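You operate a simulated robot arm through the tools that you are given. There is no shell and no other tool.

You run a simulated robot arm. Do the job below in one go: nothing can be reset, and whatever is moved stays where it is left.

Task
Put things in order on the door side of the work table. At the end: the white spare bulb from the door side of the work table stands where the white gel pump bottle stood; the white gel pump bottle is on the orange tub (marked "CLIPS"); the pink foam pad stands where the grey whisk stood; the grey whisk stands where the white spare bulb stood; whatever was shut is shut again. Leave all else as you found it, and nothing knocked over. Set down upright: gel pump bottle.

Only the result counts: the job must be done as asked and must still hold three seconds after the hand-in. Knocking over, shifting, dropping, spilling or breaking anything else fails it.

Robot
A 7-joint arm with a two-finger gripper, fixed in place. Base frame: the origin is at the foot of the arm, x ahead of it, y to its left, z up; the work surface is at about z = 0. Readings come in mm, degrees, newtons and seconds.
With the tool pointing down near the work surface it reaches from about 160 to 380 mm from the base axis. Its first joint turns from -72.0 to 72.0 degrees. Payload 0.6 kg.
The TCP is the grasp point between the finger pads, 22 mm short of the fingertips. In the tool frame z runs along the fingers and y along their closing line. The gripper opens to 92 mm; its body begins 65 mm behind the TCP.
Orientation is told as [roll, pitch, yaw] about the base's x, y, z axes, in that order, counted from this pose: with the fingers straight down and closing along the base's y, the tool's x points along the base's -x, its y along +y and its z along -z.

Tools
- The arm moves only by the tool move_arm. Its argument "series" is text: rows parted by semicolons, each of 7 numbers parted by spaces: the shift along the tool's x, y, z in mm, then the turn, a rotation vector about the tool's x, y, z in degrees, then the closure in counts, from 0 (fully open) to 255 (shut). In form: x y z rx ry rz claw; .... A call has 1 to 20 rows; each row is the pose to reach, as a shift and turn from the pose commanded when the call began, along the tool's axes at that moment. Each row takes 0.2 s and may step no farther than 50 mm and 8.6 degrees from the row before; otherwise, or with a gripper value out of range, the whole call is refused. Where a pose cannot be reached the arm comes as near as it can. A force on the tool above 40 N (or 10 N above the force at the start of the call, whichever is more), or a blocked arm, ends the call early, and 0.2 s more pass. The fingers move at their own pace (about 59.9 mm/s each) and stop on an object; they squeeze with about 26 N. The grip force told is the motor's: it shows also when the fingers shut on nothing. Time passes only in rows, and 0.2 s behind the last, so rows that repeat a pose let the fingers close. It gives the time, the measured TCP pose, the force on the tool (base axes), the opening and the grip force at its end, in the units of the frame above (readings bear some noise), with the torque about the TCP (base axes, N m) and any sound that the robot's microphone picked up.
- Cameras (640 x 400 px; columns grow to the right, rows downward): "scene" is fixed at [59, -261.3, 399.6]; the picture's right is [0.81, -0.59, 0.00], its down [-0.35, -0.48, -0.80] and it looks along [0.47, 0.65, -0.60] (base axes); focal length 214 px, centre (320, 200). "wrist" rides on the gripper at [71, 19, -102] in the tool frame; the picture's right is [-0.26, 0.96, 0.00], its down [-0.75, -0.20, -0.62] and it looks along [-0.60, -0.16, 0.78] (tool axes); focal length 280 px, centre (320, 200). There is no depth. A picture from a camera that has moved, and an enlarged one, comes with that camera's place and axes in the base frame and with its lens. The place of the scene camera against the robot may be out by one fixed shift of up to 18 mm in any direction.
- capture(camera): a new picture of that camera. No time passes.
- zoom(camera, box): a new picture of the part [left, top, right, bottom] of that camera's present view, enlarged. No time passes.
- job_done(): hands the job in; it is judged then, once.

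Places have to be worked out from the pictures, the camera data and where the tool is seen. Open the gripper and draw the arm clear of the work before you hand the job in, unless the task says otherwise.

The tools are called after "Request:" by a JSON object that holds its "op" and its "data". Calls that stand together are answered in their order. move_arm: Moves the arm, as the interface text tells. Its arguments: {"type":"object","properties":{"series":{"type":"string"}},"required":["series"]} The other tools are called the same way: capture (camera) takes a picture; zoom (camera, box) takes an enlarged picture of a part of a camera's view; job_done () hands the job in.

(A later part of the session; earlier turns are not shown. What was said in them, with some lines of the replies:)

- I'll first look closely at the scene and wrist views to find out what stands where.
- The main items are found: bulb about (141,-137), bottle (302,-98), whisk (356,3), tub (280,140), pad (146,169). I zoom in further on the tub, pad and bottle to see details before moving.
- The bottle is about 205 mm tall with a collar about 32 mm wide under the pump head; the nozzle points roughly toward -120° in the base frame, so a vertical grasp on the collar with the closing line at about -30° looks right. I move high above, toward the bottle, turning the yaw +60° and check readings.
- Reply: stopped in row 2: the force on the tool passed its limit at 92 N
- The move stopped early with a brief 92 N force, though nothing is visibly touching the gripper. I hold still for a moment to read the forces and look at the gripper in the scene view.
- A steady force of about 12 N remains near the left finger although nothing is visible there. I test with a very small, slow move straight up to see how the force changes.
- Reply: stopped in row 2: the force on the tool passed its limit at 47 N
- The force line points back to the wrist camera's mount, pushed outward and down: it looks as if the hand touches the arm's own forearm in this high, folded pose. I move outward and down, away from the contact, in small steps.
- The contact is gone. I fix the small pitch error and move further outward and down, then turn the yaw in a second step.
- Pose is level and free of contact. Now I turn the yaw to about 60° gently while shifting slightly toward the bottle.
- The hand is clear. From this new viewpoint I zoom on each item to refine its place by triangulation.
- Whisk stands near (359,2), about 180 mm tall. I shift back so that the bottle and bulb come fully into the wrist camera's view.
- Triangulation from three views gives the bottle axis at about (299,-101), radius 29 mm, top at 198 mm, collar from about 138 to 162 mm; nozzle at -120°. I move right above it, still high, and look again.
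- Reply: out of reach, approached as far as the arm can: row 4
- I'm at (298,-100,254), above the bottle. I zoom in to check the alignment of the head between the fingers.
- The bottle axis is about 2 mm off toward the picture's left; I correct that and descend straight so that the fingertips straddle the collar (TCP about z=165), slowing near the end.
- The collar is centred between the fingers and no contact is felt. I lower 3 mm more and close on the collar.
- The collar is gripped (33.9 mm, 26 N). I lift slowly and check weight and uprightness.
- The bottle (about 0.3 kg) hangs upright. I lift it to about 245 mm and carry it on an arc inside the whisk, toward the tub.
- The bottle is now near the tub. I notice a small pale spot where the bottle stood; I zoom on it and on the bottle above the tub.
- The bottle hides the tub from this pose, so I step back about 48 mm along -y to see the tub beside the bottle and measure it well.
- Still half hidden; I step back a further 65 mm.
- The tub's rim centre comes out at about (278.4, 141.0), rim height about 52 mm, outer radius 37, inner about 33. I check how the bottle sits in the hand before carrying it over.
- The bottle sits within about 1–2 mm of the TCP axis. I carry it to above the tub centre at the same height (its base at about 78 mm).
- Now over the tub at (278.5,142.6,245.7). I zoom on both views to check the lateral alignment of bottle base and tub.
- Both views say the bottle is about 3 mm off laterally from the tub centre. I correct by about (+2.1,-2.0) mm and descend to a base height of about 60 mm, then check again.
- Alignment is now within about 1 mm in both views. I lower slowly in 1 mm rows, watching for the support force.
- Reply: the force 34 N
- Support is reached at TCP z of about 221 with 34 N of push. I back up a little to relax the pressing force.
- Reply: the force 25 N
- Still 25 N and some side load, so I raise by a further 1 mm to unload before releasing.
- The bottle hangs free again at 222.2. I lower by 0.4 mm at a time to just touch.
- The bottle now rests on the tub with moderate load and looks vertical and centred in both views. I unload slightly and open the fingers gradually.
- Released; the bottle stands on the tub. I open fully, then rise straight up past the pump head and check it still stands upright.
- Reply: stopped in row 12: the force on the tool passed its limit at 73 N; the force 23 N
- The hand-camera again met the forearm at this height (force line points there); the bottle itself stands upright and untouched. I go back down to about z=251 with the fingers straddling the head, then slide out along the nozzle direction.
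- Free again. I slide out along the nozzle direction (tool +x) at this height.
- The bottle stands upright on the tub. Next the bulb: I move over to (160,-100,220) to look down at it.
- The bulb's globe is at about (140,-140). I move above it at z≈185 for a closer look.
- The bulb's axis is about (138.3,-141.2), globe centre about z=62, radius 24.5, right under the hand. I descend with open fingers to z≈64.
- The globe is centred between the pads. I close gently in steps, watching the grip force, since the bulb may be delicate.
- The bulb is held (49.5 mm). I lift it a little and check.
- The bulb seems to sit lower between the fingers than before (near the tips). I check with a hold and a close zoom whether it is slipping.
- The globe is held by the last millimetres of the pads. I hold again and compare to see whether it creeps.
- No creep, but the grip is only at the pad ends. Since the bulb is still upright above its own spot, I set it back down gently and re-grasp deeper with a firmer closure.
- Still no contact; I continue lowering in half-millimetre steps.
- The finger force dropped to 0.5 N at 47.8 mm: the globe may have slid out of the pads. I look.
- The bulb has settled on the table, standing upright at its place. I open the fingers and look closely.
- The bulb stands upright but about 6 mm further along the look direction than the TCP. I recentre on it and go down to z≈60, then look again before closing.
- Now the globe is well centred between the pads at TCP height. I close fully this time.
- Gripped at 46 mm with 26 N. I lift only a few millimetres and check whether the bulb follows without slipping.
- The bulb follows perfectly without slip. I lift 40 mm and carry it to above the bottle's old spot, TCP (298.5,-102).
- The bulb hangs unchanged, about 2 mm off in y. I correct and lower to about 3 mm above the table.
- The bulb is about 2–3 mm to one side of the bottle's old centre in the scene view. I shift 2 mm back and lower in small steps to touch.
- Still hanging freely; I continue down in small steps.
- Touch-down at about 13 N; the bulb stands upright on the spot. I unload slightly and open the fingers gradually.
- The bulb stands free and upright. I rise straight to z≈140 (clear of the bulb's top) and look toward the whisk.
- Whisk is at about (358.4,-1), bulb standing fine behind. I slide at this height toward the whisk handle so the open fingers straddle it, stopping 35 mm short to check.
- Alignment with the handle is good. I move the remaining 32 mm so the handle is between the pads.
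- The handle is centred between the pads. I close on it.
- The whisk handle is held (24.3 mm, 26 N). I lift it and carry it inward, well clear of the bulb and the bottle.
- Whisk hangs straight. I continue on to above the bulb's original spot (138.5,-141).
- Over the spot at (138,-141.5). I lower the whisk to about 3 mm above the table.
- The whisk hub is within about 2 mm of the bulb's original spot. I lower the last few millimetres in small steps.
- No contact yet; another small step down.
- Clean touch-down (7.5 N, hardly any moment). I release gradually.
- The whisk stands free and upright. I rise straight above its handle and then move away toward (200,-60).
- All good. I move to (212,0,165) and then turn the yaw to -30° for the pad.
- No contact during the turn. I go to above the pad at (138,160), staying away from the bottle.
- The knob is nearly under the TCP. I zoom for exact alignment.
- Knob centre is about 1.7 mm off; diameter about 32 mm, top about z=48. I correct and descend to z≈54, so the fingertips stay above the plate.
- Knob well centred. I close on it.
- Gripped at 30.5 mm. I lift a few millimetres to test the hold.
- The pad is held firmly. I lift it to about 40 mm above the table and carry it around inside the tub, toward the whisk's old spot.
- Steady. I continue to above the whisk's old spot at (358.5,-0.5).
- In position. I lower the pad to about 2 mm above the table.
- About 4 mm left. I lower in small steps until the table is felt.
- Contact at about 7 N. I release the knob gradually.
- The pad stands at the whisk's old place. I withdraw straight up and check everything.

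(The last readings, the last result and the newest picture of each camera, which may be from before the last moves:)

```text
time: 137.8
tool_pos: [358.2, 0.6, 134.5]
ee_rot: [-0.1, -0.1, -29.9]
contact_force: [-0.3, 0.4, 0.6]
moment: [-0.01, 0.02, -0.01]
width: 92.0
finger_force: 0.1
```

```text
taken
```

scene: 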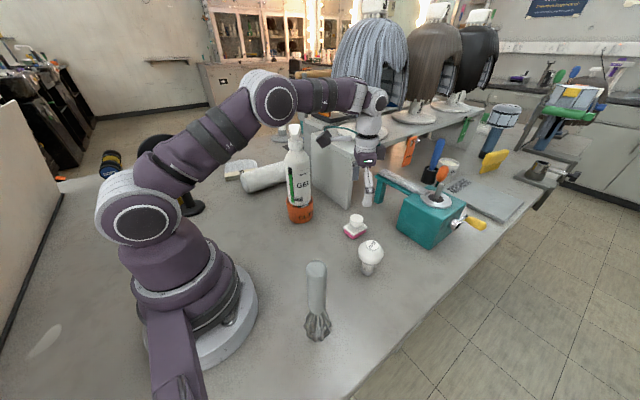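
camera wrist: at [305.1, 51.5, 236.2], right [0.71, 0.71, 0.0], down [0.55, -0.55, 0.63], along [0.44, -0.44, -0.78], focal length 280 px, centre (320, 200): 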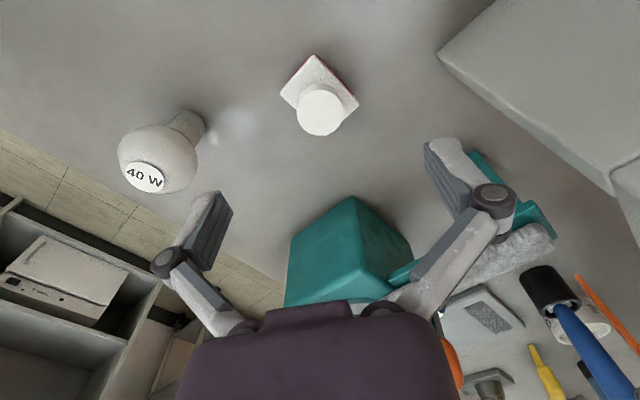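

Everything is in place. I withdraw the open hand inward, clear of all items.

Request:
{"op": "move_arm", "data": {"series": "6 -4 -3 0 0 0 0; 16 -11 -8 0 0 0 0; 26 -18 -13 0 0 0 0; 36 -25 -18 0 0 0 0; 46 -32 -22 0 0 0 0; 56 -39 -27 0 0 0 0; 66 -46 -31 0 0 0 0; 76 -53 -36 0 0 0 0; 86 -60 -40 0 0 0 0; 97 -68 -45 0 0 0 0; 97 -68 -45 0 0 0 0"}}

Request:
{"op": "capture", "data": {"camera": "scene"}}

Request:
{"op": "zoom", "data": {"camera": "scene", "box": [260, 110, 350, 235]}}

Request:
{"op": "zoom", "data": {"camera": "scene", "box": [280, 190, 440, 350]}}

Request:
{"op": "capture", "data": {"camera": "wrist"}}

```text
time: 140.2
tool_pos: [240.9, -10.2, 178.4]
ee_rot: [-0.1, -0.1, -29.9]
contact_force: [0.1, -0.5, -0.2]
moment: [0.01, 0.01, -0.02]
width: 92.1
finger_force: 0.2
```

```text
taken
```

scene: 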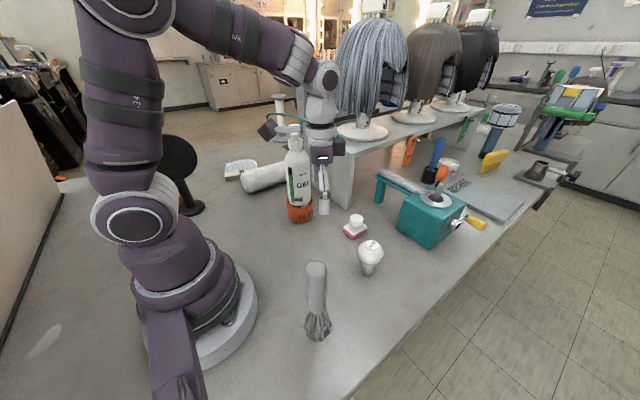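

```text
3.20 times, centred on (305, 172) of scene
camera zoom: at [59.0, -261.3, 399.6], right [0.81, -0.59, 0.0], down [-0.35, -0.48, -0.8], along [0.47, 0.65, -0.6], focal length 686 px, centre (368, 288)
```

zoom: 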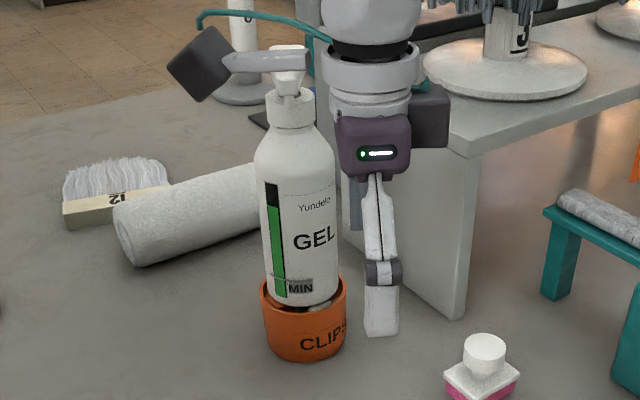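

```text
2.50 times, centred on (360, 270) of scene
camera zoom: at [59.0, -261.3, 399.6], right [0.81, -0.59, 0.0], down [-0.35, -0.48, -0.8], along [0.47, 0.65, -0.6], focal length 536 px, centre (220, 25)
```

zoom: 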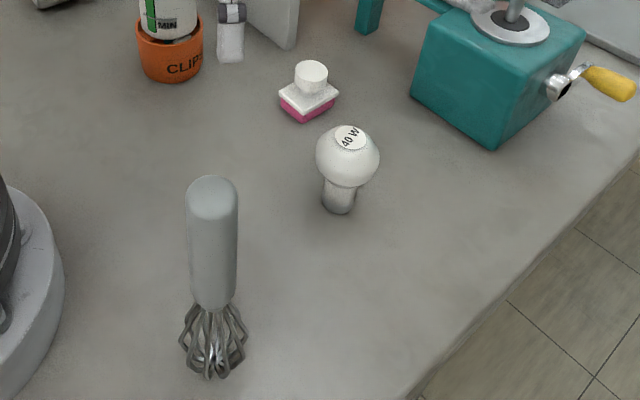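

```text
taken
camera wrist: at [188.1, 41.2, 280.0], right [0.71, 0.71, 0.0], down [0.55, -0.55, 0.63], along [0.44, -0.44, -0.78], focal length 280 px, centre (320, 200)
```

wrist: 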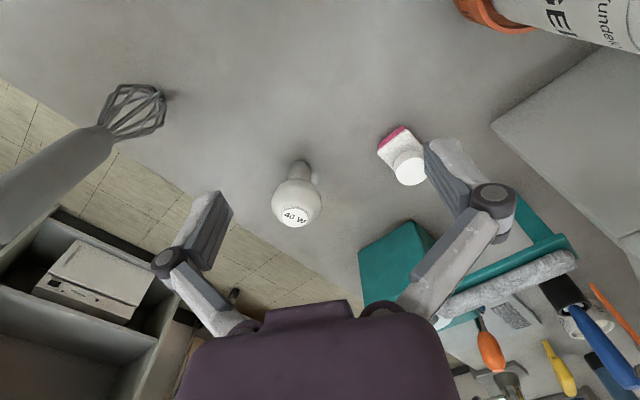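

All four items stand as required: bottle upright on the tub, bulb at the bottle's spot, pad at the whisk's spot, whisk at the bulb's spot. I raise the open hand further clear and wait a moment to confirm that all remains stable.

Request:
{"op": "move_arm", "data": {"series": "3 -2 -8 0 0 0 0; 6 -4 -18 0 0 0 0; 9 -6 -28 0 0 0 0; 12 -7 -38 0 0 0 0; 13 -8 -48 0 0 0 0; 14 -8 -55 0 0 0 0; 14 -8 -55 0 0 0 0; 14 -8 -55 0 0 0 0; 14 -8 -55 0 0 0 0; 14 -8 -55 0 0 0 0; 14 -8 -55 0 0 0 0; 14 -8 -55 0 0 0 0; 14 -8 -55 0 0 0 0; 14 -8 -55 0 0 0 0; 14 -8 -55 0 0 0 0"}}

Request:
{"op": "capture", "data": {"camera": "scene"}}

Request:
{"op": "zoom", "data": {"camera": "scene", "box": [230, 110, 430, 350]}}

```text
time: 143.4
tool_pos: [224.8, -11.0, 234.4]
ee_rot: [-0.1, 0.0, -29.7]
contact_force: [0.1, -1.2, 0.0]
moment: [0.0, 0.01, 0.02]
width: 92.1
finger_force: 0.1
```

```text
taken
```

scene: 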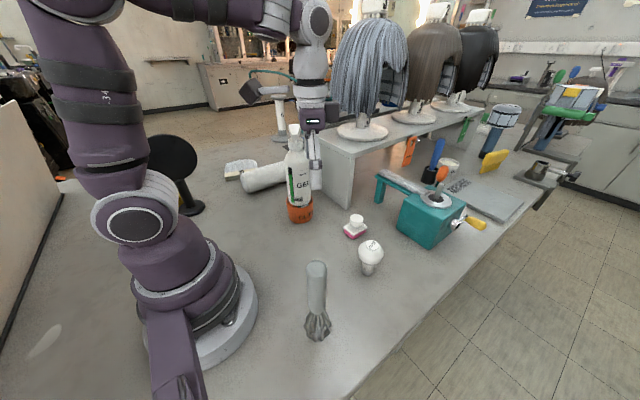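

```text
1.67 times, centred on (330, 230) of scene
camera zoom: at [59.0, -261.3, 399.6], right [0.81, -0.59, 0.0], down [-0.35, -0.48, -0.8], along [0.47, 0.65, -0.6], focal length 358 px, centre (303, 150)
```

zoom: 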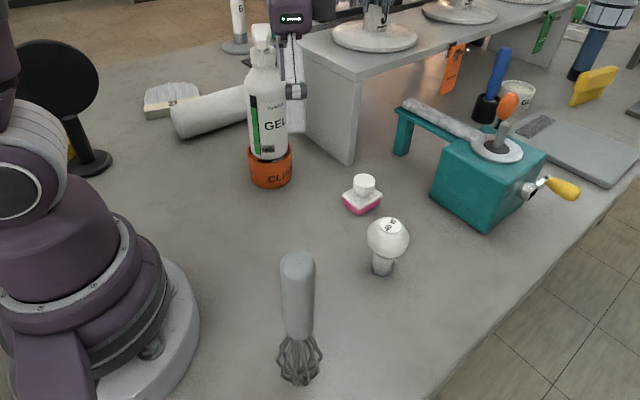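

The picture after a few seconds' wait shows every item standing still in its new place, the rest untouched, and the open hand clear of the work. I hand the job in.

Request:
{"op": "job_done", "data": {}}

```text
The job is handed in.
```

The job is handed in, and all four moves are done. A last picture, taken a few seconds after I let go of the last item, showed everything standing still.

| Item | Where it stands now |
|---|---|
| White gel pump bottle | Upright on the orange "CLIPS" tub |
| White spare bulb | Where the gel pump bottle stood |
| Grey whisk | Where the spare bulb stood |
| Pink foam pad | Where the grey whisk stood |

By my measurements, each item is within about 4 mm of its intended spot.

- **Bottle support:** it appears to rest on the label bar across the tub's top, and the pictures show it standing vertical.
- **Bulb:** my first grip on it was too weak. It slid out of the fingers and dropped the last millimetre or so back onto the table near its own spot. It stayed upright, and I re-gripped it firmly before carrying it over.
- **Arm contacts:** the wrist camera appeared to bump the arm's own forearm twice while the hand was raised. Nothing on the table was touched.
- **Shut things:** I found nothing that had to be opened, so there was nothing to shut again.

The gripper is open and the arm is clear of the work.
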